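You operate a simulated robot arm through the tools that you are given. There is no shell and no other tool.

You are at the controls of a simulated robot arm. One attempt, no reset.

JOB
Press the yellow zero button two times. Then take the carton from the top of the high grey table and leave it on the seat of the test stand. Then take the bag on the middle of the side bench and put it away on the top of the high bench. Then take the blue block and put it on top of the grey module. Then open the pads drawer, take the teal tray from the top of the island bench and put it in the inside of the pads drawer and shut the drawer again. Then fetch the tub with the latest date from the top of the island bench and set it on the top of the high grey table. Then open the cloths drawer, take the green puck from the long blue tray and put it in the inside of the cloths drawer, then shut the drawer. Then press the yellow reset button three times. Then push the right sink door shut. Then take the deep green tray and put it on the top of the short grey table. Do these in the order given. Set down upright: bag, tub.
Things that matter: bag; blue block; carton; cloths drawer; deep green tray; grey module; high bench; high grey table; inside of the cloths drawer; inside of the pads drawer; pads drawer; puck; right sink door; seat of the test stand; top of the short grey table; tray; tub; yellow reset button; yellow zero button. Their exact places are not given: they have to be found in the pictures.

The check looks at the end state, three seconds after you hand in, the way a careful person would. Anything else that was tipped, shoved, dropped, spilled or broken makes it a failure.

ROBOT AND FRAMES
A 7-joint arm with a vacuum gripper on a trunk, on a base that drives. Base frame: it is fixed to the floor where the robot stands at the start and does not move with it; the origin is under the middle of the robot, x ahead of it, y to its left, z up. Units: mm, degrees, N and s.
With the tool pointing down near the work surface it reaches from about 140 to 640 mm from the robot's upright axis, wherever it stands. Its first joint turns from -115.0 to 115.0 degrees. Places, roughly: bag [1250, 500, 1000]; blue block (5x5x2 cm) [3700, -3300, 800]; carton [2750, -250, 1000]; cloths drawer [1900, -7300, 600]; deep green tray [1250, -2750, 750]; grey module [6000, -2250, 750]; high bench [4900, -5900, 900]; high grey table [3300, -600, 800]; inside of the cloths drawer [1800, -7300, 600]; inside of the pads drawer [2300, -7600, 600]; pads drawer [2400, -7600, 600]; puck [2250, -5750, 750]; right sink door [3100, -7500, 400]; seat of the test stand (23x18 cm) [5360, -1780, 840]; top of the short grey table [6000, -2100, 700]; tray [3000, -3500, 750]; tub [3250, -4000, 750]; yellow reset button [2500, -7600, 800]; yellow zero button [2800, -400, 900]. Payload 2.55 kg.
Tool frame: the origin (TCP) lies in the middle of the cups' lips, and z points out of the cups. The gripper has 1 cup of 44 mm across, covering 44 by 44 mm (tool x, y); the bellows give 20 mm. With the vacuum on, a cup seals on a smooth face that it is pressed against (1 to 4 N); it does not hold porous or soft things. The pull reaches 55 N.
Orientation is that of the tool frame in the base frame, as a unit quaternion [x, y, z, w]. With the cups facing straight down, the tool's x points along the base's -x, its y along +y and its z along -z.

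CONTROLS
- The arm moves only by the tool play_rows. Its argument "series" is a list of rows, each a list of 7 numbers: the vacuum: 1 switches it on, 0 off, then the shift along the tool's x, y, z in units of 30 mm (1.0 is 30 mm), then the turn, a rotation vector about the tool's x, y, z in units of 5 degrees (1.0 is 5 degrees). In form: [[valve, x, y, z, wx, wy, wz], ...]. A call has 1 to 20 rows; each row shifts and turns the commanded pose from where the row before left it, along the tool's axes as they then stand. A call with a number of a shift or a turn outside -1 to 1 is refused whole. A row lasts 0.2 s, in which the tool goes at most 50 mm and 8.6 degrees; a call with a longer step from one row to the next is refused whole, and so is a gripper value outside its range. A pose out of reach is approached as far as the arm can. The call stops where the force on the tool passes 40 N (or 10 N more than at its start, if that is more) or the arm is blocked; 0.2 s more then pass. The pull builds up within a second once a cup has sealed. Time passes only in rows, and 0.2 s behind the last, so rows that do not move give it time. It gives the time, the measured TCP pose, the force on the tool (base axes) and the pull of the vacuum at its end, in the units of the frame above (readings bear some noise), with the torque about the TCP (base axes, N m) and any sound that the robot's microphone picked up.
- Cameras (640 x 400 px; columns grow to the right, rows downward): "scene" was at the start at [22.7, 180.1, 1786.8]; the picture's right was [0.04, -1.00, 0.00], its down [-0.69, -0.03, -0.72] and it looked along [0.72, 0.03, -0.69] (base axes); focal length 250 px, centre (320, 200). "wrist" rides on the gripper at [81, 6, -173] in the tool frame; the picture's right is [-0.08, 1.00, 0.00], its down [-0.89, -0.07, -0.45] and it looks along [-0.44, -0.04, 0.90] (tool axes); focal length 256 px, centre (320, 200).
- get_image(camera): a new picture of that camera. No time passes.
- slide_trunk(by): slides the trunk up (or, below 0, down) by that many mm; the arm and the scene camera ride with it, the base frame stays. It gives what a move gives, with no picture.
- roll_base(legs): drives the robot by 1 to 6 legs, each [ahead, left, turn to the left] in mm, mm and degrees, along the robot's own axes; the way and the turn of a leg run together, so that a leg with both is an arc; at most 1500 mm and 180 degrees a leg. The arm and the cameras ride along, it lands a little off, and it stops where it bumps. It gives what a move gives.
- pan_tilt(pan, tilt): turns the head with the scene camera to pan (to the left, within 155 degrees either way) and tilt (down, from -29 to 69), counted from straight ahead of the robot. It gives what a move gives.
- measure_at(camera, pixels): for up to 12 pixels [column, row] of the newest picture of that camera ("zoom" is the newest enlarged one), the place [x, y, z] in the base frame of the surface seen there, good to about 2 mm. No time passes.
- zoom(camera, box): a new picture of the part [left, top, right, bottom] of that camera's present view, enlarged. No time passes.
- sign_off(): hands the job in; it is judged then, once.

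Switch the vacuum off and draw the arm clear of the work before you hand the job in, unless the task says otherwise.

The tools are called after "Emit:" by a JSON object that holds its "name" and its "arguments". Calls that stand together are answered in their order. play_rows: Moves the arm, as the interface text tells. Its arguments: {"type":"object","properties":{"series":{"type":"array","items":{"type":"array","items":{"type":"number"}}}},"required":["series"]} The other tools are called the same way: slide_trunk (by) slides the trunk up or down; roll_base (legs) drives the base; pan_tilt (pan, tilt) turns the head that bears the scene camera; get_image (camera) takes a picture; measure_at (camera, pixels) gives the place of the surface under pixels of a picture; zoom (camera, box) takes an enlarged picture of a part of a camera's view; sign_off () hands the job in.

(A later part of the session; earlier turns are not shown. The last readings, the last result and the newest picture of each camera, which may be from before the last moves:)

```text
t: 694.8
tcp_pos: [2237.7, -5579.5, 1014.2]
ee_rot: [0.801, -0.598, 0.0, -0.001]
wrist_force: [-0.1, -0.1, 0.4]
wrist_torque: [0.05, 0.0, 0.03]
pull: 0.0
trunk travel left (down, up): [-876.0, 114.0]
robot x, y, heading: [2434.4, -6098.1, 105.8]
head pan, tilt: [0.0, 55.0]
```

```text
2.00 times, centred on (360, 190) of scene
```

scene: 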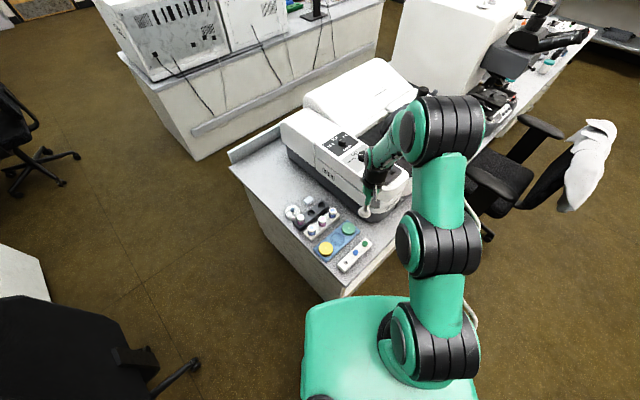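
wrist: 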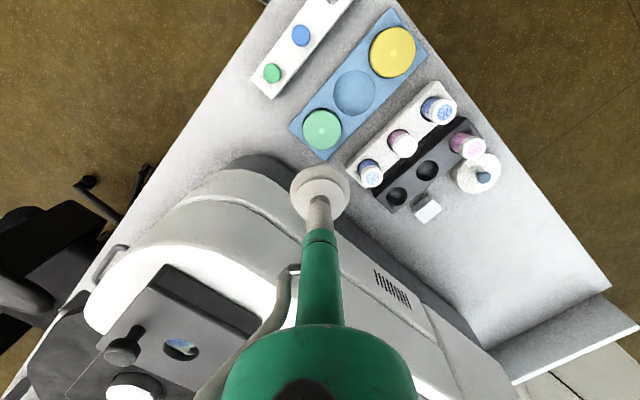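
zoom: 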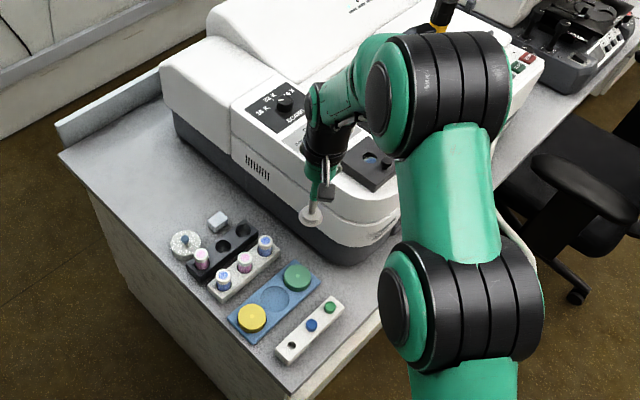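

Puck centre (2235,-5582). I correct slightly and descend in stages, watching the machine's clearance.

Emit:
{"name": "play_rows", "arguments": {"series": [[0, 0.05, 0.11, 0.8, 0, 0, 0], [0, 0, 0, 0.8, 0, 0, 0], [0, 0, 0, 0.8, 0, 0, 0], [0, 0, 0, 0.8, 0, 0, 0], [0, 0, 0, 0.8, 0, 0, 0], [0, 0, 0, 0, 0, 0, 0]]}}

Emit:
{"name": "zoom", "arguments": {"camera": "scene", "box": [280, 90, 440, 290]}}

Emit:
{"name": "get_image", "arguments": {"camera": "wrist"}}

```text
t: 696.2
tcp_pos: [2233.9, -5583.4, 893.0]
ee_rot: [0.802, -0.597, -0.001, -0.002]
wrist_force: [0.1, -0.1, 0.0]
wrist_torque: [0.02, 0.02, -0.01]
pull: 0.1
trunk travel left (down, up): [-876.0, 114.0]
robot x, y, heading: [2434.9, -6096.9, 105.9]
head pan, tilt: [0.0, 55.0]
```

```text
2.00 times, centred on (360, 190) of scene
```

zoom: 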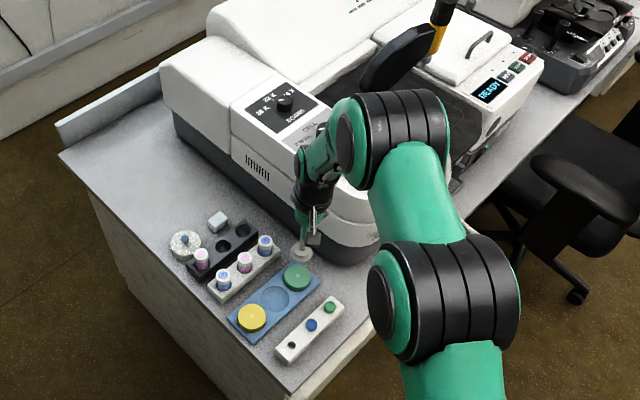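

```text
taken
```

wrist: 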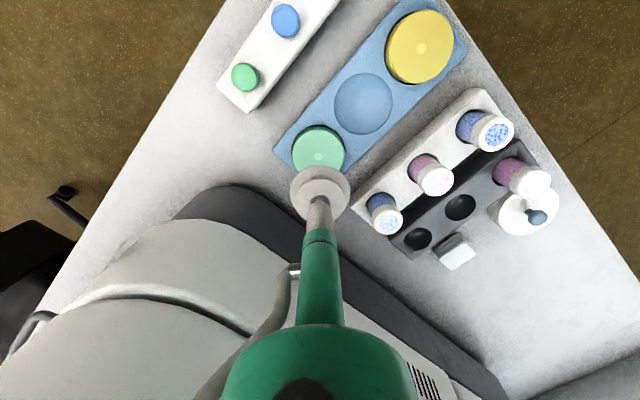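

Clearance looks sufficient. I continue down to the puck with the vacuum on near contact.

Emit:
{"name": "play_rows", "arguments": {"series": [[0, 0, 0, 0.8, 0, 0, 0], [0, 0, 0, 0.8, 0, 0, 0], [0, 0, 0, 0.8, 0, 0, 0], [0, 0, 0, 0.7, 0, 0, 0], [1, 0, 0, 0.3, 0, 0, 0], [1, 0, 0, 0.15, 0, 0, 0], [1, 0, 0, 0.1, 0, 0, 0], [1, 0, 0, 0, 0, 0, 0], [1, 0, 0, 0, 0, 0, 0], [1, 0, 0, 0, 0, 0, 0]]}}

```text
t: 698.4
tcp_pos: [2236.5, -5582.2, 785.7]
ee_rot: [0.802, -0.598, -0.003, -0.002]
wrist_force: [-3.0, -3.4, 21.3]
wrist_torque: [-0.07, -0.03, 0.04]
pull: 55.3
trunk travel left (down, up): [-876.0, 114.0]
robot x, y, heading: [2432.4, -6095.7, 105.7]
head pan, tilt: [0.0, 55.0]
```

Sealed. I lift the puck 225 mm straight up and check that the tray stays.

Emit:
{"name": "play_rows", "arguments": {"series": [[1, 0, 0, -0.2, 0, 0, 0], [1, 0, 0, -0.4, 0, 0, 0], [1, 0, 0, -0.6, 0, 0, 0], [1, 0, 0, -1, 0, 0, 0], [1, 0, 0, -1, 0, 0, 0], [1, 0, 0, -1, 0, 0, 0], [1, 0, 0, -1, 0, 0, 0], [1, 0, 0, -1, 0, 0, 0], [1, 0, 0, -1, 0, 0, 0], [1, 0.5, 0, -0.3, 0, 0, 0], [1, 1, 0, 0, 0, 0, 0], [1, 1, 0, 0, 0, 0, 0], [1, 0, 0, 0, 0, 0, 0]]}}

Emit:
{"name": "get_image", "arguments": {"camera": "wrist"}}

Emit:
{"name": "zoom", "arguments": {"camera": "scene", "box": [280, 90, 440, 290]}}

```text
t: 701.2
tcp_pos: [2260.4, -5654.6, 1010.4]
ee_rot: [0.801, -0.598, 0.0, -0.001]
wrist_force: [-0.3, -0.5, -3.7]
wrist_torque: [-0.06, 0.01, -0.02]
pull: 54.6
trunk travel left (down, up): [-876.0, 114.0]
robot x, y, heading: [2434.0, -6098.5, 105.9]
head pan, tilt: [0.0, 55.0]
```

```text
taken
```

wrist: 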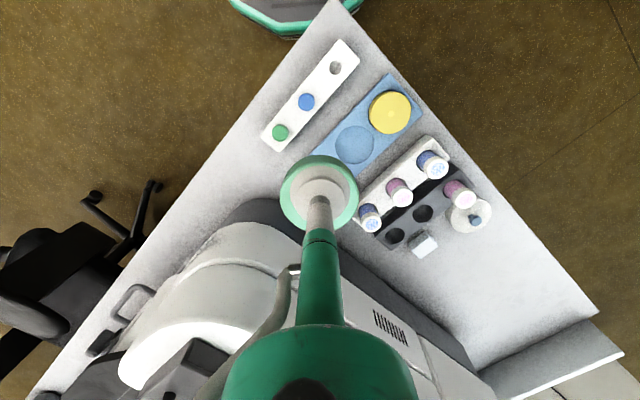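

```text
2.00 times, centred on (360, 190) of scene
```

zoom: 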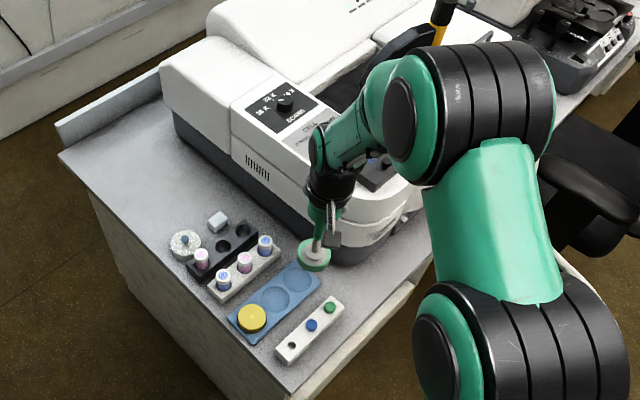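

The puck is held and the tray stayed. I back off, turn to the cloths drawer, and look.

Emit:
{"name": "roll_base", "arguments": {"legs": [[-240, -120, 0], [0, 0, 131]]}}

Emit:
{"name": "pan_tilt", "arguments": {"pan": 0, "tilt": 50}}

Emit:
{"name": "get_image", "arguments": {"camera": "scene"}}

Emit:
{"name": "zoom", "arguments": {"camera": "scene", "box": [280, 160, 480, 285]}}

```text
t: 708.5
tcp_pos: [2396.8, -6713.2, 1011.9]
ee_rot: [0.875, 0.485, 0.0, 0.0]
wrist_force: [0.0, 0.2, -5.5]
wrist_torque: [0.04, -0.03, -0.02]
pull: 54.8
trunk travel left (down, up): [-876.0, 114.0]
robot x, y, heading: [2617.9, -6292.4, -122.9]
head pan, tilt: [0.0, 55.0]
```

```text
t: 709.2
tcp_pos: [2397.0, -6713.3, 1010.1]
ee_rot: [0.875, 0.484, -0.001, 0.0]
wrist_force: [-0.2, 0.2, -3.7]
wrist_torque: [0.03, -0.01, -0.01]
pull: 55.2
trunk travel left (down, up): [-876.0, 114.0]
robot x, y, heading: [2610.5, -6292.3, -122.7]
head pan, tilt: [0.0, 50.0]
```

```text
taken
```

scene: 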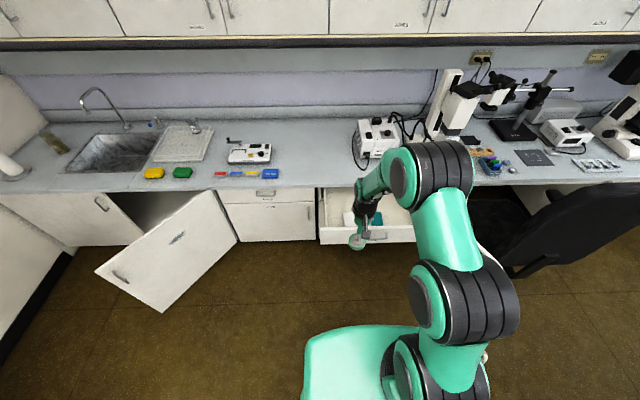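

```text
3.20 times, centred on (380, 222) of scene
```

zoom: 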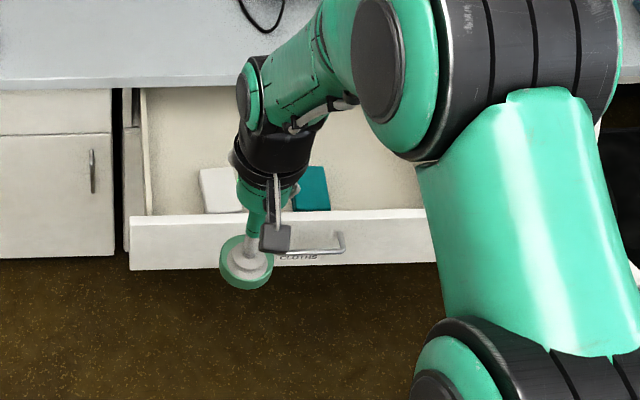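

I'll put the puck in the free right part of the drawer. I drive 370 ahead and 235 right and look down with the wrist camera.

Emit:
{"name": "roll_base", "arguments": {"legs": [[0, -235, 1.5], [350, 0, 0]]}}

Emit:
{"name": "get_image", "arguments": {"camera": "wrist"}}

Emit:
{"name": "get_image", "arguments": {"camera": "scene"}}

```text
t: 712.8
tcp_pos: [2047.8, -6898.5, 1010.5]
ee_rot: [0.863, 0.505, -0.001, -0.001]
wrist_force: [0.2, 0.8, -3.7]
wrist_torque: [0.09, -0.04, -0.01]
pull: 54.9
trunk travel left (down, up): [-876.0, 114.0]
robot x, y, heading: [2248.6, -6468.9, -120.2]
head pan, tilt: [0.0, 50.0]
```

```text
taken
```

wrist: 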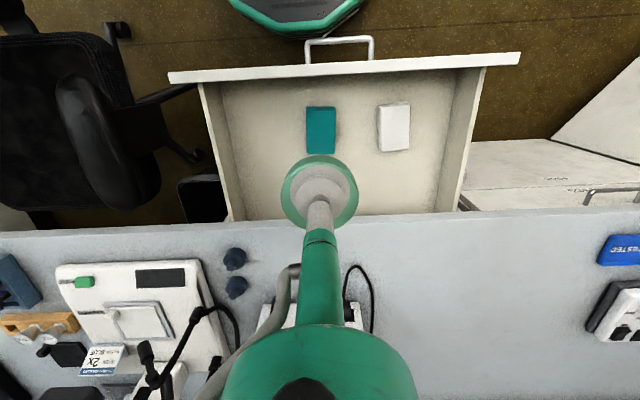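

```text
taken
```

scene: 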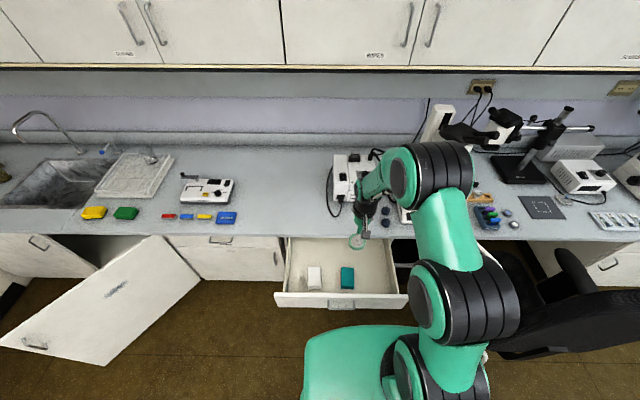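

Emit:
{"name": "measure_at", "arguments": {"camera": "wrist", "pixels": [[260, 130], [306, 130], [322, 153], [240, 190], [225, 100], [270, 200], [400, 190], [280, 222], [265, 160], [397, 150], [60, 60], [190, 150]]}}

```text
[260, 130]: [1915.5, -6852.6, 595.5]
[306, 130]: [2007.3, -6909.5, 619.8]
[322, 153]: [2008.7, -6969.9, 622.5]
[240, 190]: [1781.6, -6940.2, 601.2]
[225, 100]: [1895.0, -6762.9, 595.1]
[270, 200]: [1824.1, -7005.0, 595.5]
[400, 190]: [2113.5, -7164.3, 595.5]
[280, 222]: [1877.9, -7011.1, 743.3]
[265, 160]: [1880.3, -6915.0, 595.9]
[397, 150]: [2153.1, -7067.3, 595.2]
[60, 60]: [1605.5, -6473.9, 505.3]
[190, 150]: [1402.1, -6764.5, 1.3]
```

Target floor spot is (1926,-6881), clear of the cloths and wall. I move 44 ahead and 115 right, then lower the trunk 290.

Emit:
{"name": "play_rows", "arguments": {"series": [[1, -0.37, -0.96, 0, 0, 0, 0], [1, -0.37, -0.96, 0, 0, 0, 0], [1, -0.37, -0.96, 0, 0, 0, 0], [1, -0.37, -0.95, 0, 0, 0, 0], [1, 0, 0, 0, 0, 0, 0]]}}

Emit:
{"name": "slide_trunk", "arguments": {"by": -290}}

Emit:
{"name": "get_image", "arguments": {"camera": "wrist"}}

Emit:
{"name": "get_image", "arguments": {"camera": "scene"}}

```text
t: 714.0
tcp_pos: [1929.9, -6880.5, 1010.2]
ee_rot: [0.863, 0.505, -0.001, -0.001]
wrist_force: [0.2, -0.1, -3.7]
wrist_torque: [0.06, 0.03, 0.0]
pull: 54.7
trunk travel left (down, up): [-876.0, 114.0]
robot x, y, heading: [2244.1, -6466.7, -120.1]
head pan, tilt: [0.0, 50.0]
```

```text
t: 716.9
tcp_pos: [1927.6, -6879.0, 719.7]
ee_rot: [0.863, 0.505, 0.0, 0.001]
wrist_force: [0.0, -0.1, -3.8]
wrist_torque: [0.01, -0.01, -0.01]
pull: 54.9
trunk travel left (down, up): [-586.0, 404.0]
robot x, y, heading: [2246.4, -6465.0, -119.8]
head pan, tilt: [0.0, 50.0]
```

```text
taken
```

wrist: 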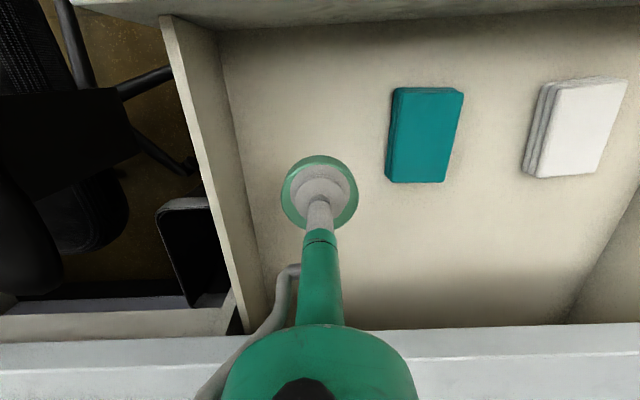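

```text
taken
```

scene: 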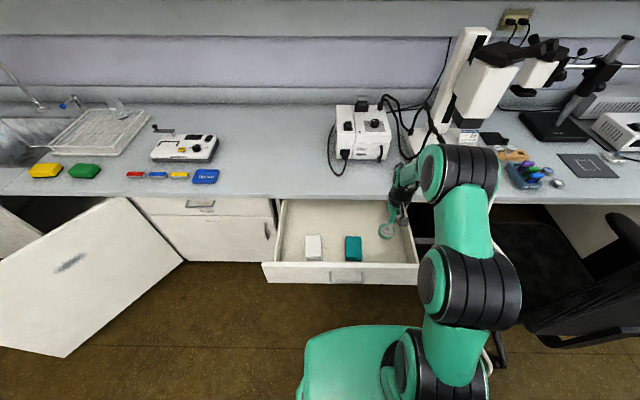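

Position is good. I lower 87 mm, then feel for the drawer floor.

Emit:
{"name": "play_rows", "arguments": {"series": [[1, 0, 0, 1, 0, 0, 0], [1, 0, 0, 1, 0, 0, 0], [1, 0, 0, 0.7, 0, 0, 0], [1, 0, 0, 0.2, 0, 0, 0], [1, 0, 0, 0, 0, 0, 0], [1, 0, 0, 0, 0, 0, 0]]}}

Emit:
{"name": "play_rows", "arguments": {"series": [[1, 0, 0, 0.1, 0, 0, 0], [1, 0, 0, 0.1, 0, 0, 0], [1, 0, 0, 0, 0, 0, 0]]}}

```text
t: 718.3
tcp_pos: [1927.7, -6879.4, 630.5]
ee_rot: [0.863, 0.506, -0.001, -0.001]
wrist_force: [0.3, 0.4, -4.3]
wrist_torque: [0.06, -0.02, 0.01]
pull: 55.4
trunk travel left (down, up): [-586.0, 404.0]
robot x, y, heading: [2245.7, -6467.1, -119.6]
head pan, tilt: [0.0, 50.0]
```

```text
t: 719.1
tcp_pos: [1928.0, -6879.8, 626.1]
ee_rot: [0.863, 0.505, -0.001, 0.0]
wrist_force: [0.5, -0.4, -4.0]
wrist_torque: [0.01, 0.0, -0.02]
pull: 55.1
trunk travel left (down, up): [-586.0, 404.0]
robot x, y, heading: [2243.5, -6468.5, -119.9]
head pan, tilt: [0.0, 50.0]
```

Emit:
{"name": "play_rows", "arguments": {"series": [[1, 0, 0, 0.1, 0, 0, 0], [1, 0, 0, 0.07, 0, 0, 0], [1, 0, 0, 0, 0, 0, 0]]}}

Emit:
{"name": "play_rows", "arguments": {"series": [[1, 0, 0, 0.07, 0, 0, 0], [1, 0, 0, 0, 0, 0, 0]]}}

Emit:
{"name": "play_rows", "arguments": {"series": [[1, 0, 0, 0.07, 0, 0, 0], [1, 0, 0, 0, 0, 0, 0]]}}

```text
t: 719.9
tcp_pos: [1928.0, -6881.1, 620.8]
ee_rot: [0.863, 0.505, 0.0, -0.001]
wrist_force: [0.2, 0.1, -4.6]
wrist_torque: [0.05, -0.02, -0.02]
pull: 54.6
trunk travel left (down, up): [-586.0, 404.0]
robot x, y, heading: [2243.2, -6468.2, -120.0]
head pan, tilt: [0.0, 50.0]
```

```text
t: 720.5
tcp_pos: [1928.9, -6880.4, 617.6]
ee_rot: [0.863, 0.505, -0.002, -0.001]
wrist_force: [-0.1, -0.4, -4.1]
wrist_torque: [0.01, 0.01, 0.0]
pull: 54.4
trunk travel left (down, up): [-586.0, 404.0]
robot x, y, heading: [2245.3, -6466.4, -119.9]
head pan, tilt: [0.0, 50.0]
```

```text
t: 721.1
tcp_pos: [1929.6, -6881.6, 617.7]
ee_rot: [0.863, 0.505, -0.001, 0.0]
wrist_force: [0.4, 0.9, -1.5]
wrist_torque: [-0.06, 0.02, -0.02]
pull: 55.0
trunk travel left (down, up): [-586.0, 404.0]
robot x, y, heading: [2245.7, -6466.0, -120.0]
head pan, tilt: [0.0, 50.0]
```

Emit:
{"name": "play_rows", "arguments": {"series": [[1, 0, 0, 0.06, 0, 0, 0], [1, 0, 0, 0, 0, 0, 0]]}}

Emit:
{"name": "play_rows", "arguments": {"series": [[0, 0, 0, 0, 0, 0, 0], [0, 0, 0, 0, 0, 0, 0], [0, 0, 0, 0, 0, 0, 0], [0, 0, 0, 0, 0, 0, 0], [0, 0, 0, 0, 0, 0, 0], [0, 0, 0, -0.1, 0, 0, 0], [0, 0, 0, -0.2, 0, 0, 0], [0, 0, 0, -0.7, 0, 0, 0], [0, 0, 0, -1, 0, 0, 0], [0, 0, 0, -1, 0, 0, 0], [0, 0, 0, -0.5, 0, 0, 0], [0, 0, 0, 0, 0, 0, 0]]}}

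Emit:
{"name": "get_image", "arguments": {"camera": "wrist"}}

```text
t: 721.7
tcp_pos: [1928.3, -6881.4, 617.4]
ee_rot: [0.863, 0.505, -0.002, 0.001]
wrist_force: [-0.4, 0.3, 6.2]
wrist_torque: [-0.06, 0.06, 0.0]
pull: 55.0
trunk travel left (down, up): [-586.0, 404.0]
robot x, y, heading: [2243.6, -6468.1, -120.1]
head pan, tilt: [0.0, 50.0]
```

```text
t: 724.3
tcp_pos: [1929.8, -6879.7, 720.2]
ee_rot: [0.863, 0.505, 0.0, -0.001]
wrist_force: [-0.9, 0.1, -0.5]
wrist_torque: [0.0, 0.0, 0.01]
pull: 0.0
trunk travel left (down, up): [-586.0, 404.0]
robot x, y, heading: [2246.0, -6470.7, -120.1]
head pan, tilt: [0.0, 50.0]
```

```text
taken
```

wrist: 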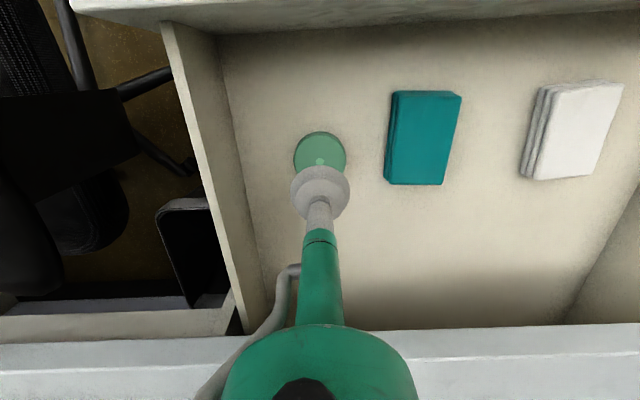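

The puck lies in the drawer. I raise the trunk, back off 380, and tilt the tool to horizontal for the push.

Emit:
{"name": "slide_trunk", "arguments": {"by": 290}}

Emit:
{"name": "roll_base", "arguments": {"legs": [[-380, 0, -1]]}}

Emit:
{"name": "play_rows", "arguments": {"series": [[0, 0, 0.5, 1, 0, 0, 0], [0, 0, 0.5, 1, 0, 0, 0], [0, 0, 0, 0, 0, -1, 0], [0, 0, 0, 0, 0, -1, 0], [0, 0, 0, 0, 0, -1, 0], [0, 0, 0, 0, 0, -1, 0], [0, 0, 0, 0, 0, -1, 0], [0, 0, 0, 0, 0, -1, 0], [0, 0, 0, 0, 0, -1, 0], [0, 0, 0, 0, 0, -1, 0], [0, 0, 0, 0, 0, -1, 0], [0, 0, 0, 0, 0, 0, 0]]}}

Emit:
{"name": "play_rows", "arguments": {"series": [[0, 0, 0, 0, 0, -1, 0], [0, 0, 0, 0, 0, -1, 0], [0, 0, 0, 0, 0, -1, 0], [0, 0, 0, 0, 0, -1, 0], [0, 0, 0, 0, 0, -1, 0], [0, 0, 0, 0, 0, -1, 0], [0, 0, 0, 0, 0, -1, 0], [0, 0, 0, 0, 0, -1, 0], [0, 0, 0, 0, 0, -1, 0], [0, 0, 0, 0, 0, 0, 0]]}}

Emit:
{"name": "get_image", "arguments": {"camera": "scene"}}

```text
t: 727.2
tcp_pos: [1931.1, -6879.7, 1010.0]
ee_rot: [0.863, 0.505, -0.002, -0.001]
wrist_force: [0.2, 0.7, -0.5]
wrist_torque: [-0.01, 0.0, -0.02]
pull: 0.1
trunk travel left (down, up): [-876.0, 114.0]
robot x, y, heading: [2244.5, -6471.0, -119.9]
head pan, tilt: [0.0, 50.0]
```

```text
t: 729.6
tcp_pos: [2118.1, -6544.8, 1009.9]
ee_rot: [0.868, 0.497, -0.001, -0.001]
wrist_force: [0.5, 0.4, -0.3]
wrist_torque: [0.02, 0.05, 0.0]
pull: 0.1
trunk travel left (down, up): [-876.0, 114.0]
robot x, y, heading: [2435.7, -6135.9, -121.1]
head pan, tilt: [0.0, 50.0]
```

```text
t: 732.2
tcp_pos: [2118.7, -6540.8, 945.2]
ee_rot: [0.819, 0.461, -0.318, 0.121]
wrist_force: [-0.2, -0.5, -0.7]
wrist_torque: [0.02, 0.01, -0.03]
pull: 0.1
out of reach, approached as far as the arm can: row 9, 10
trunk travel left (down, up): [-876.0, 114.0]
robot x, y, heading: [2441.8, -6140.7, -121.1]
head pan, tilt: [0.0, 50.0]
```

```text
t: 734.4
tcp_pos: [2119.5, -6541.7, 947.4]
ee_rot: [0.635, 0.379, -0.608, 0.287]
wrist_force: [0.7, -0.2, 0.3]
wrist_torque: [0.02, -0.03, -0.01]
pull: 0.0
trunk travel left (down, up): [-876.0, 114.0]
robot x, y, heading: [2438.3, -6139.5, -121.1]
head pan, tilt: [0.0, 50.0]
```

```text
taken
```

scene: 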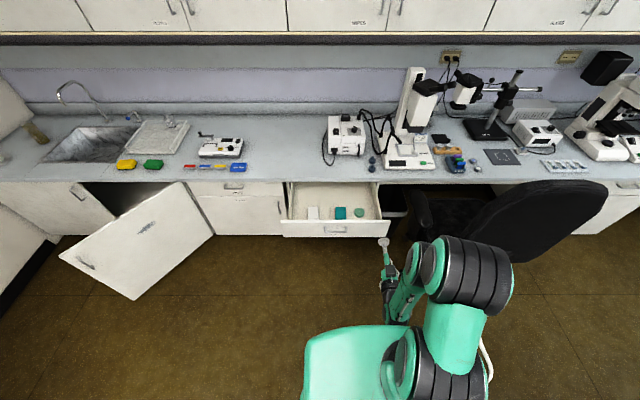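

The tool is about level (5° low, 3° off). I correct it, shift 30 mm left, lower to z≈645 and approach.

Emit:
{"name": "play_rows", "arguments": {"series": [[0, 0, 0.5, 0, -0.27, -0.54, 0], [0, 0, 0.5, 0, -0.27, -0.54, 0], [0, 0, 0, 0, 0, 0, 0]]}}

Emit:
{"name": "slide_trunk", "arguments": {"by": -300}}

Emit:
{"name": "roll_base", "arguments": {"legs": [[180, 0, 0]]}}

Emit:
{"name": "get_image", "arguments": {"camera": "scene"}}

Emit:
{"name": "zoom", "arguments": {"camera": "scene", "box": [270, 190, 450, 300]}}

```text
t: 735.2
tcp_pos: [2145.9, -6557.9, 942.6]
ee_rot: [-0.599, -0.381, 0.628, -0.32]
wrist_force: [-0.4, 0.8, 0.2]
wrist_torque: [0.01, 0.0, 0.02]
pull: 0.0
trunk travel left (down, up): [-876.0, 114.0]
robot x, y, heading: [2438.7, -6140.8, -121.2]
head pan, tilt: [0.0, 50.0]
```

```text
t: 738.2
tcp_pos: [2143.8, -6557.8, 643.3]
ee_rot: [-0.599, -0.381, 0.628, -0.32]
wrist_force: [-0.6, -0.4, -0.1]
wrist_torque: [0.03, 0.0, 0.01]
pull: 0.0
trunk travel left (down, up): [-576.0, 414.0]
robot x, y, heading: [2439.6, -6138.4, -121.3]
head pan, tilt: [0.0, 50.0]
```

```text
t: 739.7
tcp_pos: [2049.6, -6708.4, 642.8]
ee_rot: [-0.601, -0.378, 0.628, -0.318]
wrist_force: [-0.1, -0.1, 0.0]
wrist_torque: [0.0, -0.01, -0.01]
pull: 0.0
trunk travel left (down, up): [-576.0, 414.0]
robot x, y, heading: [2343.1, -6291.4, -121.4]
head pan, tilt: [0.0, 50.0]
```

```text
taken
```

scene: 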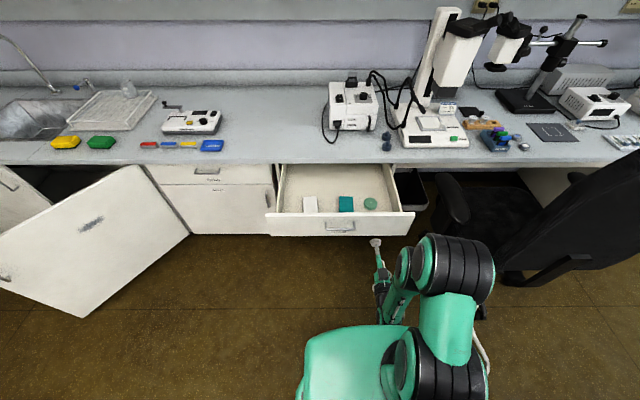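

```text
3.56 times, centred on (360, 245) of scene
```

zoom: 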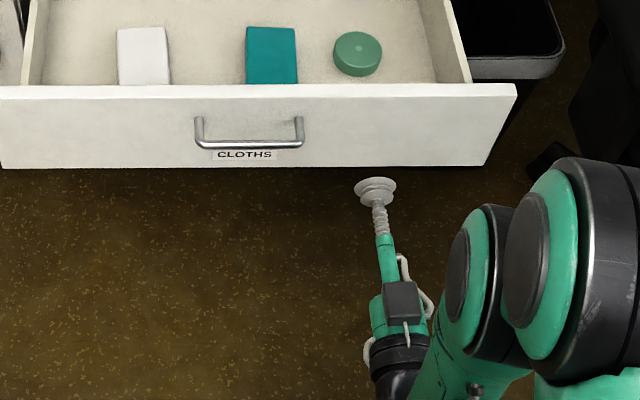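

The cup is 70 mm from the drawer front, right of the handle. I drive 60 ahead then push with the base in steps.

Emit:
{"name": "roll_base", "arguments": {"legs": [[60, 0, 0]]}}

Emit:
{"name": "roll_base", "arguments": {"legs": [[120, 0, 0]]}}

Emit:
{"name": "get_image", "arguments": {"camera": "scene"}}

```text
t: 740.7
tcp_pos: [2018.5, -6760.1, 643.4]
ee_rot: [-0.601, -0.379, 0.628, -0.319]
wrist_force: [0.7, -0.2, 0.4]
wrist_torque: [-0.08, -0.01, 0.02]
pull: 0.1
trunk travel left (down, up): [-576.0, 414.0]
robot x, y, heading: [2313.7, -6340.2, -121.3]
head pan, tilt: [0.0, 50.0]
```

```text
t: 741.9
tcp_pos: [1957.2, -6861.0, 642.6]
ee_rot: [-0.601, -0.379, 0.628, -0.318]
wrist_force: [0.3, 0.0, 0.9]
wrist_torque: [0.0, -0.01, -0.01]
pull: 0.0
trunk travel left (down, up): [-576.0, 414.0]
robot x, y, heading: [2252.1, -6445.1, -121.4]
head pan, tilt: [0.0, 50.0]
```

```text
taken
```

scene: 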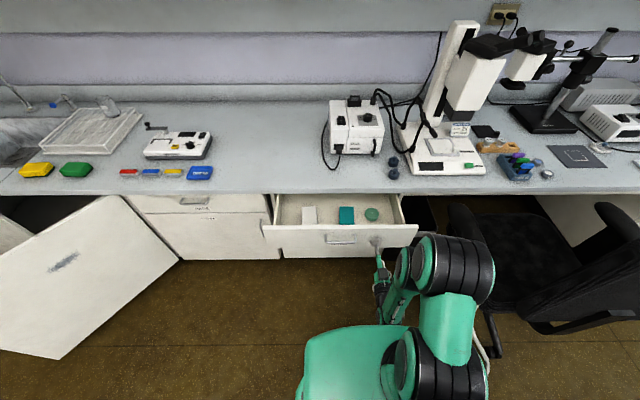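

Emit:
{"name": "roll_base", "arguments": {"legs": [[100, 0, 0]]}}

Emit:
{"name": "play_rows", "arguments": {"series": [[0, 0, 0, 0.6, 0, 0, 0], [0, 0, 0, 0.6, 0, 0, 0], [0, 0, 0, 0.6, 0, 0, 0], [0, 0, 0, 0.6, 0, 0, 0], [0, 0, 0, 0, 0, 0, 0]]}}

```text
t: 743.1
tcp_pos: [1904.0, -6945.8, 642.1]
ee_rot: [-0.601, -0.378, 0.629, -0.317]
wrist_force: [-0.3, 0.0, -0.3]
wrist_torque: [-0.01, 0.01, -0.02]
pull: 0.1
trunk travel left (down, up): [-576.0, 414.0]
robot x, y, heading: [2200.3, -6529.0, -121.7]
head pan, tilt: [0.0, 50.0]
```

```text
t: 744.3
tcp_pos: [1867.9, -7007.5, 642.8]
ee_rot: [-0.601, -0.378, 0.629, -0.318]
wrist_force: [0.7, 0.2, 0.3]
wrist_torque: [-0.01, -0.01, 0.05]
pull: 0.1
trunk travel left (down, up): [-576.0, 414.0]
robot x, y, heading: [2203.1, -6526.9, -121.4]
head pan, tilt: [0.0, 50.0]
```

Emit:
{"name": "play_rows", "arguments": {"series": [[0, 0, 0, 0.4, 0, 0, 0], [0, 0, 0, 0.4, 0, 0, 0], [0, 0, 0, 0.3, 0, 0, 0], [0, 0, 0, 0.2, 0, 0, 0], [0, 0, 0, 0, 0, 0, 0]]}}

Emit:
{"name": "play_rows", "arguments": {"series": [[0, 0, 0, 0.15, 0, 0, 0], [0, 0, 0, 0.15, 0, 0, 0], [0, 0, 0, 0.1, 0, 0, 0], [0, 0, 0, 0, 0, 0, 0]]}}

Emit:
{"name": "get_image", "arguments": {"camera": "scene"}}

Emit:
{"name": "zoom", "arguments": {"camera": "scene", "box": [240, 170, 420, 270]}}

```text
t: 745.5
tcp_pos: [1847.1, -7038.7, 643.5]
ee_rot: [-0.6, -0.378, 0.629, -0.318]
wrist_force: [1.0, 2.8, 1.6]
wrist_torque: [0.04, 0.04, 0.02]
pull: 0.1
trunk travel left (down, up): [-576.0, 414.0]
robot x, y, heading: [2200.0, -6528.0, -121.5]
head pan, tilt: [0.0, 50.0]
```

```text
t: 746.5
tcp_pos: [1842.9, -7048.1, 642.2]
ee_rot: [-0.602, -0.379, 0.628, -0.317]
wrist_force: [3.6, 10.8, -0.6]
wrist_torque: [0.02, 0.08, 0.11]
pull: 0.1
trunk travel left (down, up): [-576.0, 414.0]
robot x, y, heading: [2204.2, -6528.7, -121.7]
head pan, tilt: [0.0, 50.0]
```

```text
taken
```

scene: 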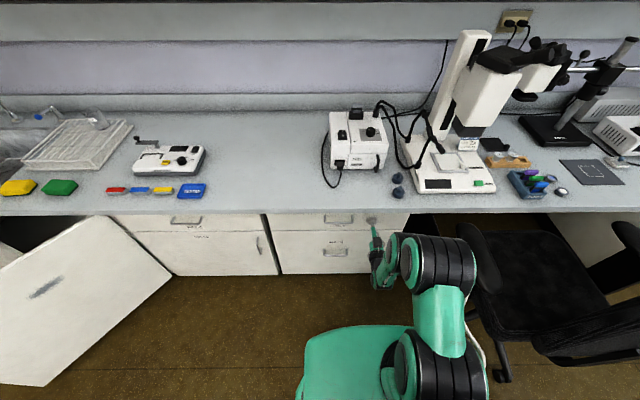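

```text
3.56 times, centred on (330, 220) of scene
```

zoom: 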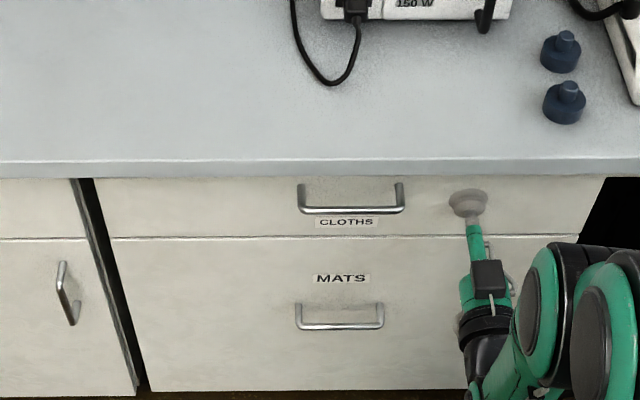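

The drawer looks flush; I push a little more to be sure, then retract.

Emit:
{"name": "play_rows", "arguments": {"series": [[0, 0, 0, 0.1, 0, 0, 0], [0, 0, 0, 0.07, 0, 0, 0], [0, 0, 0, 0, 0, 0, 0]]}}

Emit:
{"name": "play_rows", "arguments": {"series": [[0, 0, 0, -0.4, 0, 0, 0], [0, 0, 0, -1, 0, 0, 0], [0, 0, 0, -1, 0, 0, 0], [0, 0, 0, 0, 0, 0, 0]]}}

Emit:
{"name": "roll_base", "arguments": {"legs": [[-250, 0, 0]]}}

Emit:
{"name": "slide_trunk", "arguments": {"by": 300}}

Emit:
{"name": "pan_tilt", "arguments": {"pan": 10, "tilt": 45}}

Emit:
{"name": "get_image", "arguments": {"camera": "scene"}}

```text
t: 747.2
tcp_pos: [1841.4, -7049.6, 638.1]
ee_rot: [-0.604, -0.379, 0.625, -0.317]
wrist_force: [6.3, 11.3, 3.0]
wrist_torque: [0.08, -0.02, 0.04]
pull: 0.1
trunk travel left (down, up): [-576.0, 414.0]
robot x, y, heading: [2199.4, -6528.2, -121.4]
head pan, tilt: [0.0, 50.0]
stopped in row 3: the force on the tool passed its limit at 41 N (the readings are from after the stop); the commanded pose is now the measured one
```

```text
t: 748.2
tcp_pos: [1876.8, -6990.4, 642.2]
ee_rot: [-0.603, -0.377, 0.628, -0.316]
wrist_force: [0.2, -0.4, 0.7]
wrist_torque: [-0.01, -0.01, 0.0]
pull: 0.1
trunk travel left (down, up): [-576.0, 414.0]
robot x, y, heading: [2200.4, -6528.5, -121.9]
head pan, tilt: [0.0, 50.0]
```

```text
t: 750.0
tcp_pos: [2008.4, -6776.0, 642.2]
ee_rot: [-0.602, -0.378, 0.627, -0.317]
wrist_force: [0.3, 1.0, -0.5]
wrist_torque: [0.0, 0.03, -0.04]
pull: 0.0
trunk travel left (down, up): [-576.0, 414.0]
robot x, y, heading: [2333.6, -6314.7, -121.2]
head pan, tilt: [0.0, 50.0]
```

```text
t: 753.0
tcp_pos: [2008.0, -6776.2, 942.1]
ee_rot: [-0.603, -0.378, 0.627, -0.316]
wrist_force: [-0.3, -0.1, 0.9]
wrist_torque: [-0.05, 0.02, -0.01]
pull: 0.1
trunk travel left (down, up): [-876.0, 114.0]
robot x, y, heading: [2337.8, -6316.6, -121.3]
head pan, tilt: [0.0, 50.0]
```

```text
t: 753.7
tcp_pos: [2007.1, -6777.0, 942.8]
ee_rot: [-0.603, -0.378, 0.628, -0.316]
wrist_force: [0.4, 0.3, 0.0]
wrist_torque: [0.0, -0.03, -0.02]
pull: 0.1
trunk travel left (down, up): [-876.0, 114.0]
robot x, y, heading: [2330.8, -6310.7, -121.7]
head pan, tilt: [10.0, 45.0]
```

```text
taken
```

scene: 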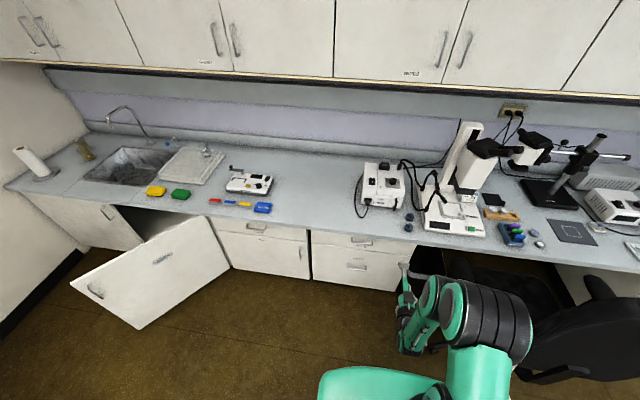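

Both drawers are shut. Next is the reset button on the instrument at (250,183). I zoom and measure.

Emit:
{"name": "zoom", "arguments": {"camera": "scene", "box": [210, 155, 290, 215]}}

Emit:
{"name": "measure_at", "arguments": {"camera": "zoom", "pixels": [[345, 218], [335, 215], [355, 222], [300, 215], [380, 225], [345, 205], [410, 210], [200, 120], [160, 215], [345, 235]]}}

```text
6.67 times, centred on (250, 185) of scene
```

zoom: 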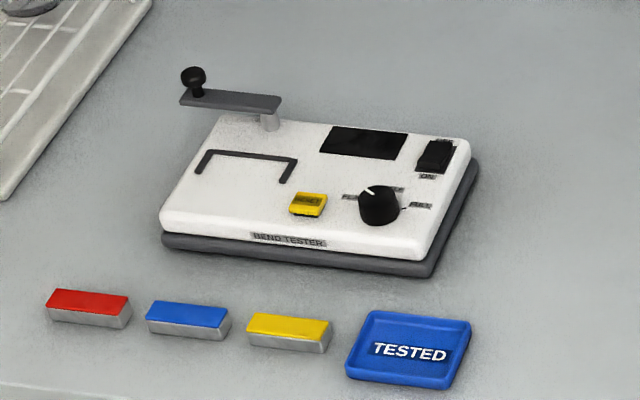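

```text
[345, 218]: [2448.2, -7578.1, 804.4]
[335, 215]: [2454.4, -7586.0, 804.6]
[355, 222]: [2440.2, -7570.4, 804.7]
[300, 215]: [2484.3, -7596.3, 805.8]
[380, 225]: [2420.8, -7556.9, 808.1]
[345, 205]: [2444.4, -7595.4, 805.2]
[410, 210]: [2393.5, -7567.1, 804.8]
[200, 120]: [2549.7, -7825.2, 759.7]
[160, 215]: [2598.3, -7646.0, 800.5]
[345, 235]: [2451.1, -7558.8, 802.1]
```

Emit:
{"name": "measure_at", "arguments": {"camera": "zoom", "pixels": [[308, 203], [297, 198], [321, 199], [296, 208], [319, 212], [308, 197], [378, 192], [365, 205], [290, 180], [270, 235], [208, 100], [194, 75]]}}

```text
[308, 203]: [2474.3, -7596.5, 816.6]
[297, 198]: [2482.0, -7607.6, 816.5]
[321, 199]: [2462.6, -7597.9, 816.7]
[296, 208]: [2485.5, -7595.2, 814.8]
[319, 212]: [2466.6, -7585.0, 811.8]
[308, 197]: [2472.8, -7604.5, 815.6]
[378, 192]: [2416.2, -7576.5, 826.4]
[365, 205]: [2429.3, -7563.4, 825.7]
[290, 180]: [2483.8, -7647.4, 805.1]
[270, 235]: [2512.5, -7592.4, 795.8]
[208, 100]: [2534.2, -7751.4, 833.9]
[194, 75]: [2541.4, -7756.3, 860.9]
```

The RESET button's top centre is (2473.5,-7597,816.6). I turn the tool back down first.

Emit:
{"name": "play_rows", "arguments": {"series": [[0, -1, 0, -0.8, 0, 0, 0], [0, -1, 0, -0.8, 0, 0, 0], [0, 0, 0, -0.8, 0, 1, 0], [0, 0, 0, 0, 0, 1, 0], [0, 0, 0, 0, 0, 1, 0], [0, 0, 0, 0, 0, 1, 0], [0, 0, 0, 0, 0, 1, 0], [0, 0, 0, 0, 0, 1, 0], [0, 0, 0, 0, 0, 1, 0], [0, 0, 0, 0, 0, 1, 0], [0, 0, 0, 0, 0, 1, 0], [0, 0, 0, 0, 0, 0, 0]]}}

Emit:
{"name": "play_rows", "arguments": {"series": [[0, 0, 0, 0, 0, 1, 0], [0, 0, 0, 0, 0, 1, 0], [0, 0, 0, 0, 0, 1, 0], [0, 0, 0, 0, 0, 1, 0], [0, 0, 0, 0, 0, 1, 0], [0, 0, 0, 0, 0, 1, 0], [0, 0, 0, 0, 0, 1, 0], [0, 0, 0, 0, 0, 1, 0], [0, 0, 0, 0, 0, 1, 0], [0, 0, 0, 0, 0, 0, 0]]}}

```text
t: 756.3
tcp_pos: [2049.5, -6718.4, 1003.6]
ee_rot: [0.797, 0.471, -0.348, 0.147]
wrist_force: [-0.5, 0.4, -0.4]
wrist_torque: [0.02, 0.01, -0.02]
pull: 0.2
trunk travel left (down, up): [-876.0, 114.0]
robot x, y, heading: [2331.9, -6313.5, -121.5]
head pan, tilt: [10.0, 45.0]
```

```text
t: 758.5
tcp_pos: [2039.8, -6715.5, 1006.3]
ee_rot: [0.869, 0.488, -0.078, -0.03]
wrist_force: [-0.7, -0.1, 0.4]
wrist_torque: [0.0, 0.01, -0.03]
pull: 0.1
out of reach, approached as far as the arm can: row 6, 7
trunk travel left (down, up): [-876.0, 114.0]
robot x, y, heading: [2335.4, -6313.2, -121.2]
head pan, tilt: [10.0, 45.0]
```

Emit:
{"name": "play_rows", "arguments": {"series": [[0, 0, 0, 0, -0.74, 0.61, 0], [0, 0, 0, 0, -0.74, 0.61, 0], [0, 0, 0, 0, 0, 0, 0], [0, 0, 0, 0, 0, 0, 0]]}}

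```text
t: 759.5
tcp_pos: [2046.1, -6705.5, 992.9]
ee_rot: [0.87, 0.488, -0.059, -0.025]
wrist_force: [-0.4, -0.3, 0.3]
wrist_torque: [0.01, 0.0, 0.03]
pull: 0.1
out of reach, approached as far as the arm can: row 1, 2
trunk travel left (down, up): [-876.0, 114.0]
robot x, y, heading: [2335.3, -6312.4, -121.3]
head pan, tilt: [10.0, 45.0]
```

A joint limit again; I move the tool forward and left to free it and straighten.

Emit:
{"name": "play_rows", "arguments": {"series": [[0, -0.8, 0.8, 0, 0, 0, 0], [0, -0.8, 0.8, 0, 0, 0, 0], [0, 0, 0.8, 0, 0, 0, 0], [0, 0, 0, 0, -0.5, 0.5, 0], [0, 0, 0, 0, -0.5, 0.3, 0], [0, 0, 0, 0, 0, 0, 0]]}}

```text
t: 760.9
tcp_pos: [2045.8, -6705.9, 993.0]
ee_rot: [0.871, 0.488, -0.059, -0.025]
wrist_force: [1.1, -0.9, 0.8]
wrist_torque: [0.01, 0.01, 0.02]
pull: 0.0
out of reach, approached as far as the arm can: row 1, 2, 3, 4, 5
trunk travel left (down, up): [-876.0, 114.0]
robot x, y, heading: [2330.5, -6312.2, -121.5]
head pan, tilt: [10.0, 45.0]
```

I undo those commands to return to a free pose.

Emit:
{"name": "play_rows", "arguments": {"series": [[0, 0, 0, 0, 0.5, -0.4, 0], [0, 0, 0, 0, 0.5, -0.4, 0], [0, 0, -0.8, 0, 0, 0, 0], [0, 0.8, -0.8, 0, 0, 0, 0], [0, 0.8, -0.8, 0, 0, 0, 0], [0, 0, 0, 0, 0.74, -0.61, 0], [0, 0, 0, 0, 0.74, -0.61, 0], [0, 0, 0, 0, 0, -1, 0], [0, 0, 0, 0, 0, -1, 0], [0, 0, 0, 0, 0, -1, 0], [0, 0, 0, 0, 0, 0, 0]]}}

Emit:
{"name": "get_image", "arguments": {"camera": "scene"}}

```text
t: 763.3
tcp_pos: [2012.2, -6625.3, 999.6]
ee_rot: [0.822, 0.484, -0.299, -0.011]
wrist_force: [0.3, 0.3, -0.6]
wrist_torque: [0.0, -0.01, -0.01]
pull: 0.0
trunk travel left (down, up): [-876.0, 114.0]
robot x, y, heading: [2332.7, -6312.9, -121.4]
head pan, tilt: [10.0, 45.0]
```

```text
taken
```

scene: 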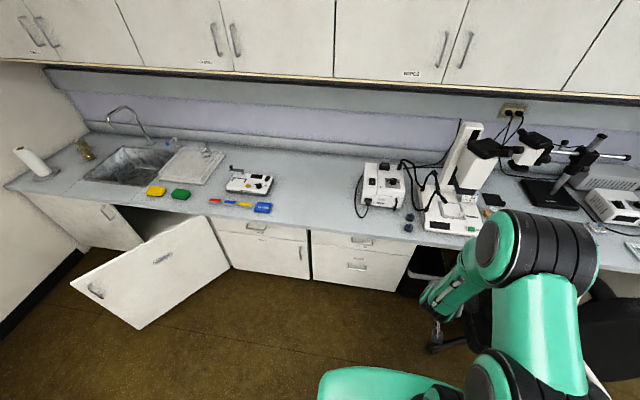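

The arm is free again. I shift it 110 mm left and 40 ahead (away from the chair), then rotate it to straight down in a direct rotation.

Emit:
{"name": "play_rows", "arguments": {"series": [[0, -0.397, 0.883, -0.1, 0, 0, 0], [0, -0.397, 0.883, -0.1, 0, 0, 0], [0, -0.397, 0.883, -0.1, 0, 0, 0], [0, -0.397, 0.883, -0.1, 0, 0, 0], [0, 0, 0, 0, -0.535, 0.837, 0], [0, 0, 0, 0, -0.535, 0.837, 0], [0, 0, 0, 0, -0.535, 0.837, 0], [0, 0, 0, 0, -0.535, 0.837, 0], [0, 0, 0, 0, -0.535, 0.837, 0], [0, 0, 0, 0, -0.535, 0.837, 0], [0, 0, 0, 0, -0.535, 0.837, 0], [0, 0, 0, 0, 0, 0, 0]]}}

```text
t: 765.9
tcp_pos: [2088.0, -6711.3, 994.8]
ee_rot: [0.859, 0.507, -0.067, -0.005]
wrist_force: [-0.5, -0.7, -0.5]
wrist_torque: [-0.04, -0.01, 0.0]
pull: 0.0
out of reach, approached as far as the arm can: row 10, 11
trunk travel left (down, up): [-876.0, 114.0]
robot x, y, heading: [2335.2, -6315.1, -121.7]
head pan, tilt: [10.0, 45.0]
```

Emit:
{"name": "play_rows", "arguments": {"series": [[0, -1, 0, 0, 0, 0, 0], [0, -1, 0, 0, 0, 0, 0], [0, -1, 0, 0, 0, 0, 0], [0, 0, 0, 0, 0, 0, 0]]}}

```text
t: 766.9
tcp_pos: [2050.5, -6758.1, 977.9]
ee_rot: [0.857, 0.501, -0.12, 0.003]
wrist_force: [0.0, -0.1, -0.3]
wrist_torque: [0.02, 0.03, 0.01]
pull: 0.0
out of reach, approached as far as the arm can: row 1, 2, 3
trunk travel left (down, up): [-876.0, 114.0]
robot x, y, heading: [2332.4, -6313.2, -121.7]
head pan, tilt: [10.0, 45.0]
```

Forward makes it worse; as before, retracting first may help. I retract 120 mm, then straighten.

Emit:
{"name": "play_rows", "arguments": {"series": [[0, 1, 0, 0, 0, 0, 0], [0, 1, 0, 0, 0, 0, 0], [0, 1, 0, 0, 0, 0, 0], [0, 1, 0, 0, 0, 0, 0], [0, 1, 0, 0, 0, 0, 0], [0, 0, 0, 0, 0, 0, 0]]}}

```text
t: 768.3
tcp_pos: [2097.4, -6611.8, 984.4]
ee_rot: [0.855, 0.51, -0.094, -0.009]
wrist_force: [-0.3, 0.2, -0.2]
wrist_torque: [-0.02, -0.03, -0.03]
pull: 0.1
out of reach, approached as far as the arm can: row 1
trunk travel left (down, up): [-876.0, 114.0]
robot x, y, heading: [2333.8, -6316.6, -121.5]
head pan, tilt: [10.0, 45.0]
```

Emit:
{"name": "play_rows", "arguments": {"series": [[0, 0, 0, 0, -0.43, 0.58, 0], [0, 0, 0, 0, -0.43, 0.58, 0], [0, 0, 0, 0, -0.43, 0.58, 0], [0, 0, 0, 0, 0, 0, 0]]}}

Emit:
{"name": "get_image", "arguments": {"camera": "scene"}}

```text
t: 769.3
tcp_pos: [2091.9, -6612.5, 989.0]
ee_rot: [0.857, 0.51, -0.069, -0.021]
wrist_force: [-0.4, 0.4, 0.2]
wrist_torque: [-0.04, 0.01, -0.01]
pull: 0.1
out of reach, approached as far as the arm can: row 1, 2, 3
trunk travel left (down, up): [-876.0, 114.0]
robot x, y, heading: [2333.6, -6308.5, -121.6]
head pan, tilt: [10.0, 45.0]
```

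```text
taken
```

scene: 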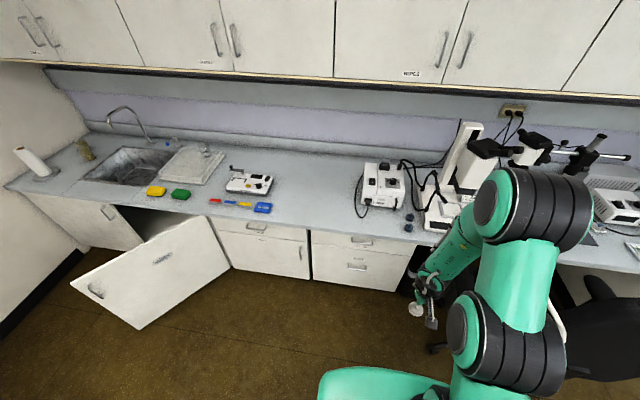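

I test whether a roll about the tool axis frees it.

Emit:
{"name": "play_rows", "arguments": {"series": [[0, 0, 0, 0, 0, 0, 1], [0, 0, 0, 0, 0, 0, 1], [0, 0, 0, 0, 0, 0, 1], [0, 0, 0, 0, 0, 0, 1], [0, 0, 0, 0, 0, 0, 0]]}}

```text
t: 770.5
tcp_pos: [2090.6, -6611.7, 989.7]
ee_rot: [0.933, 0.353, -0.071, -0.008]
wrist_force: [0.0, -0.8, -0.5]
wrist_torque: [0.03, 0.0, -0.01]
pull: 0.1
trunk travel left (down, up): [-876.0, 114.0]
robot x, y, heading: [2335.0, -6311.7, -121.4]
head pan, tilt: [10.0, 45.0]
```

Emit:
{"name": "play_rows", "arguments": {"series": [[0, 0, 0, 0, -0.37, 0.72, 0], [0, 0, 0, 0, -0.37, 0.72, 0], [0, 0, 0, 0, 0, 0, 0]]}}

```text
t: 771.3
tcp_pos: [2088.6, -6609.9, 990.1]
ee_rot: [0.934, 0.354, -0.052, -0.01]
wrist_force: [0.6, 0.1, -1.3]
wrist_torque: [-0.02, 0.01, 0.01]
pull: 0.2
out of reach, approached as far as the arm can: row 2
trunk travel left (down, up): [-876.0, 114.0]
robot x, y, heading: [2328.7, -6314.3, -121.4]
head pan, tilt: [10.0, 45.0]
```

Emit:
{"name": "play_rows", "arguments": {"series": [[0, 0, 0, 0, 0, 0, 1], [0, 0, 0, 0, 0, 0, 1], [0, 0, 0, 0, 0, 0, 1], [0, 0, 0, 0, 0, 0, 1], [0, 0, 0, 0, 0, 0, 1], [0, 0, 0, 0, 0, 0, 1], [0, 0, 0, 0, 0, 0, 0]]}}

```text
t: 772.9
tcp_pos: [2090.0, -6611.6, 989.1]
ee_rot: [0.994, 0.099, -0.053, 0.004]
wrist_force: [-0.5, 0.1, -0.2]
wrist_torque: [0.01, 0.02, 0.01]
pull: 0.1
trunk travel left (down, up): [-876.0, 114.0]
robot x, y, heading: [2333.7, -6313.9, -121.5]
head pan, tilt: [10.0, 45.0]
```

Emit:
{"name": "play_rows", "arguments": {"series": [[0, 0, 0, 0, 0, 0.61, 0], [0, 0, 0, 0, 0, 0.61, 0], [0, 0, 0, 0, 0, 0, 0]]}}

```text
t: 773.7
tcp_pos: [2095.0, -6604.1, 980.6]
ee_rot: [0.995, 0.1, -0.029, 0.0]
wrist_force: [-0.7, 0.0, -0.3]
wrist_torque: [0.01, -0.01, 0.0]
pull: 0.1
out of reach, approached as far as the arm can: row 1, 2
trunk travel left (down, up): [-876.0, 114.0]
robot x, y, heading: [2333.8, -6315.2, -121.8]
head pan, tilt: [10.0, 45.0]
```

The elbow swivel seems unfavourable. I try moving the tool 180 mm to the left and straightening there.

Emit:
{"name": "play_rows", "arguments": {"series": [[0, 0.87, 0.82, 0, 0, 0, 0], [0, 0.87, 0.82, 0, 0, 0, 0], [0, 0.87, 0.82, 0, 0, 0, 0], [0, 0.87, 0.82, 0, 0, 0, 0], [0, 0.87, 0.82, 0, 0, 0, 0], [0, 0, 0, 0, 0, 0, 0]]}}

Emit:
{"name": "get_image", "arguments": {"camera": "scene"}}

```text
t: 775.1
tcp_pos: [2248.6, -6700.9, 969.7]
ee_rot: [0.995, 0.1, -0.03, 0.001]
wrist_force: [-0.1, 1.0, -1.4]
wrist_torque: [-0.03, 0.0, 0.01]
pull: 0.0
trunk travel left (down, up): [-876.0, 114.0]
robot x, y, heading: [2336.9, -6315.5, -121.3]
head pan, tilt: [10.0, 45.0]
```

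```text
taken
```

scene: 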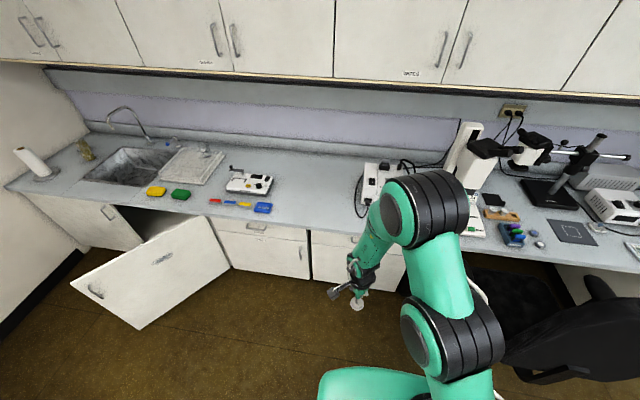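

That freed it. I straighten and roll back 50°.

Emit:
{"name": "play_rows", "arguments": {"series": [[0, 0, 0, 0, -0.05, 0.69, 0], [0, 0, 0, -0.7, 0, 0, 0], [0, 0, 0, 0, 0, 0, -1], [0, 0, 0, 0, 0, 0, -1], [0, 0, 0, 0, 0, 0, -1], [0, 0, 0, 0, 0, 0, -1], [0, 0, 0, 0, 0, 0, -1], [0, 0, 0, 0, 0, 0, -1], [0, 0, 0, 0, 0, 0, -1], [0, 0, 0, 0, 0, 0, -1], [0, 0, 0, 0, 0, 0, -1], [0, 0, 0, 0, 0, 0, -1], [0, 0, 0, 0, 0, 0, 0]]}}

```text
t: 777.9
tcp_pos: [2250.2, -6690.8, 984.8]
ee_rot: [0.859, 0.511, -0.031, -0.012]
wrist_force: [0.2, -0.5, -0.1]
wrist_torque: [-0.03, 0.01, -0.02]
pull: 0.0
out of reach, approached as far as the arm can: row 1, 2
trunk travel left (down, up): [-876.0, 114.0]
robot x, y, heading: [2332.5, -6313.2, -121.3]
head pan, tilt: [10.0, 45.0]
```

Emit:
{"name": "play_rows", "arguments": {"series": [[0, -1, 0, 0, 0, 0, 0], [0, -1, 0, 0, 0, 0, 0], [0, -1, 0, 0, 0, 0, 0], [0, -1, 0, 0, 0, 0, 0], [0, 0, 0, 0, 0, 0, 0]]}}

```text
t: 779.1
tcp_pos: [2200.4, -6732.8, 974.0]
ee_rot: [0.857, 0.509, -0.076, 0.024]
wrist_force: [-0.5, 0.3, 0.4]
wrist_torque: [0.03, 0.0, -0.02]
pull: 0.1
out of reach, approached as far as the arm can: row 1, 2, 3, 4
trunk travel left (down, up): [-876.0, 114.0]
robot x, y, heading: [2337.5, -6315.0, -121.7]
head pan, tilt: [10.0, 45.0]
```

Forward still blocked: the wrist is probably flipped with the last joint near its limit. I roll the tool +90° to test that idea.

Emit:
{"name": "play_rows", "arguments": {"series": [[0, 1, 0, 0, 0, 0, 1], [0, 0, 0, 0, 0, 0, 1], [0, 0, 0, 0, 0, 0, 1], [0, 0, 0, 0, 0, 0, 1], [0, 0, 0, 0, 0, 0, 1], [0, 0, 0, 0, 0, 0, 1], [0, 0, 0, 0, 0, 0, 1], [0, 0, 0, 0, 0, 0, 1], [0, 0, 0, 0, 0, 0, 1], [0, 0, 0, 0, 0, 0, 1], [0, 0, 0, 0, 0, 0, 1], [0, 0, 0, 0, 0, 0, 1], [0, 0, 0, 0, 0, 0, 1], [0, 0, 0, 0, 0, 0, 1], [0, 0, 0, 0, 0, 0, 1], [0, 0, 0, 0, 0, 0, 1], [0, 0, 0, 0, 0, 0, 1], [0, 0, 0, 0, 0, 0, 1]]}}

```text
t: 782.9
tcp_pos: [2217.3, -6755.5, 980.8]
ee_rot: [0.971, -0.234, -0.048, 0.023]
wrist_force: [0.4, 0.5, 0.6]
wrist_torque: [0.02, -0.03, 0.02]
pull: 0.0
out of reach, approached as far as the arm can: row 1
trunk travel left (down, up): [-876.0, 114.0]
robot x, y, heading: [2333.7, -6315.3, -121.6]
head pan, tilt: [10.0, 45.0]
```

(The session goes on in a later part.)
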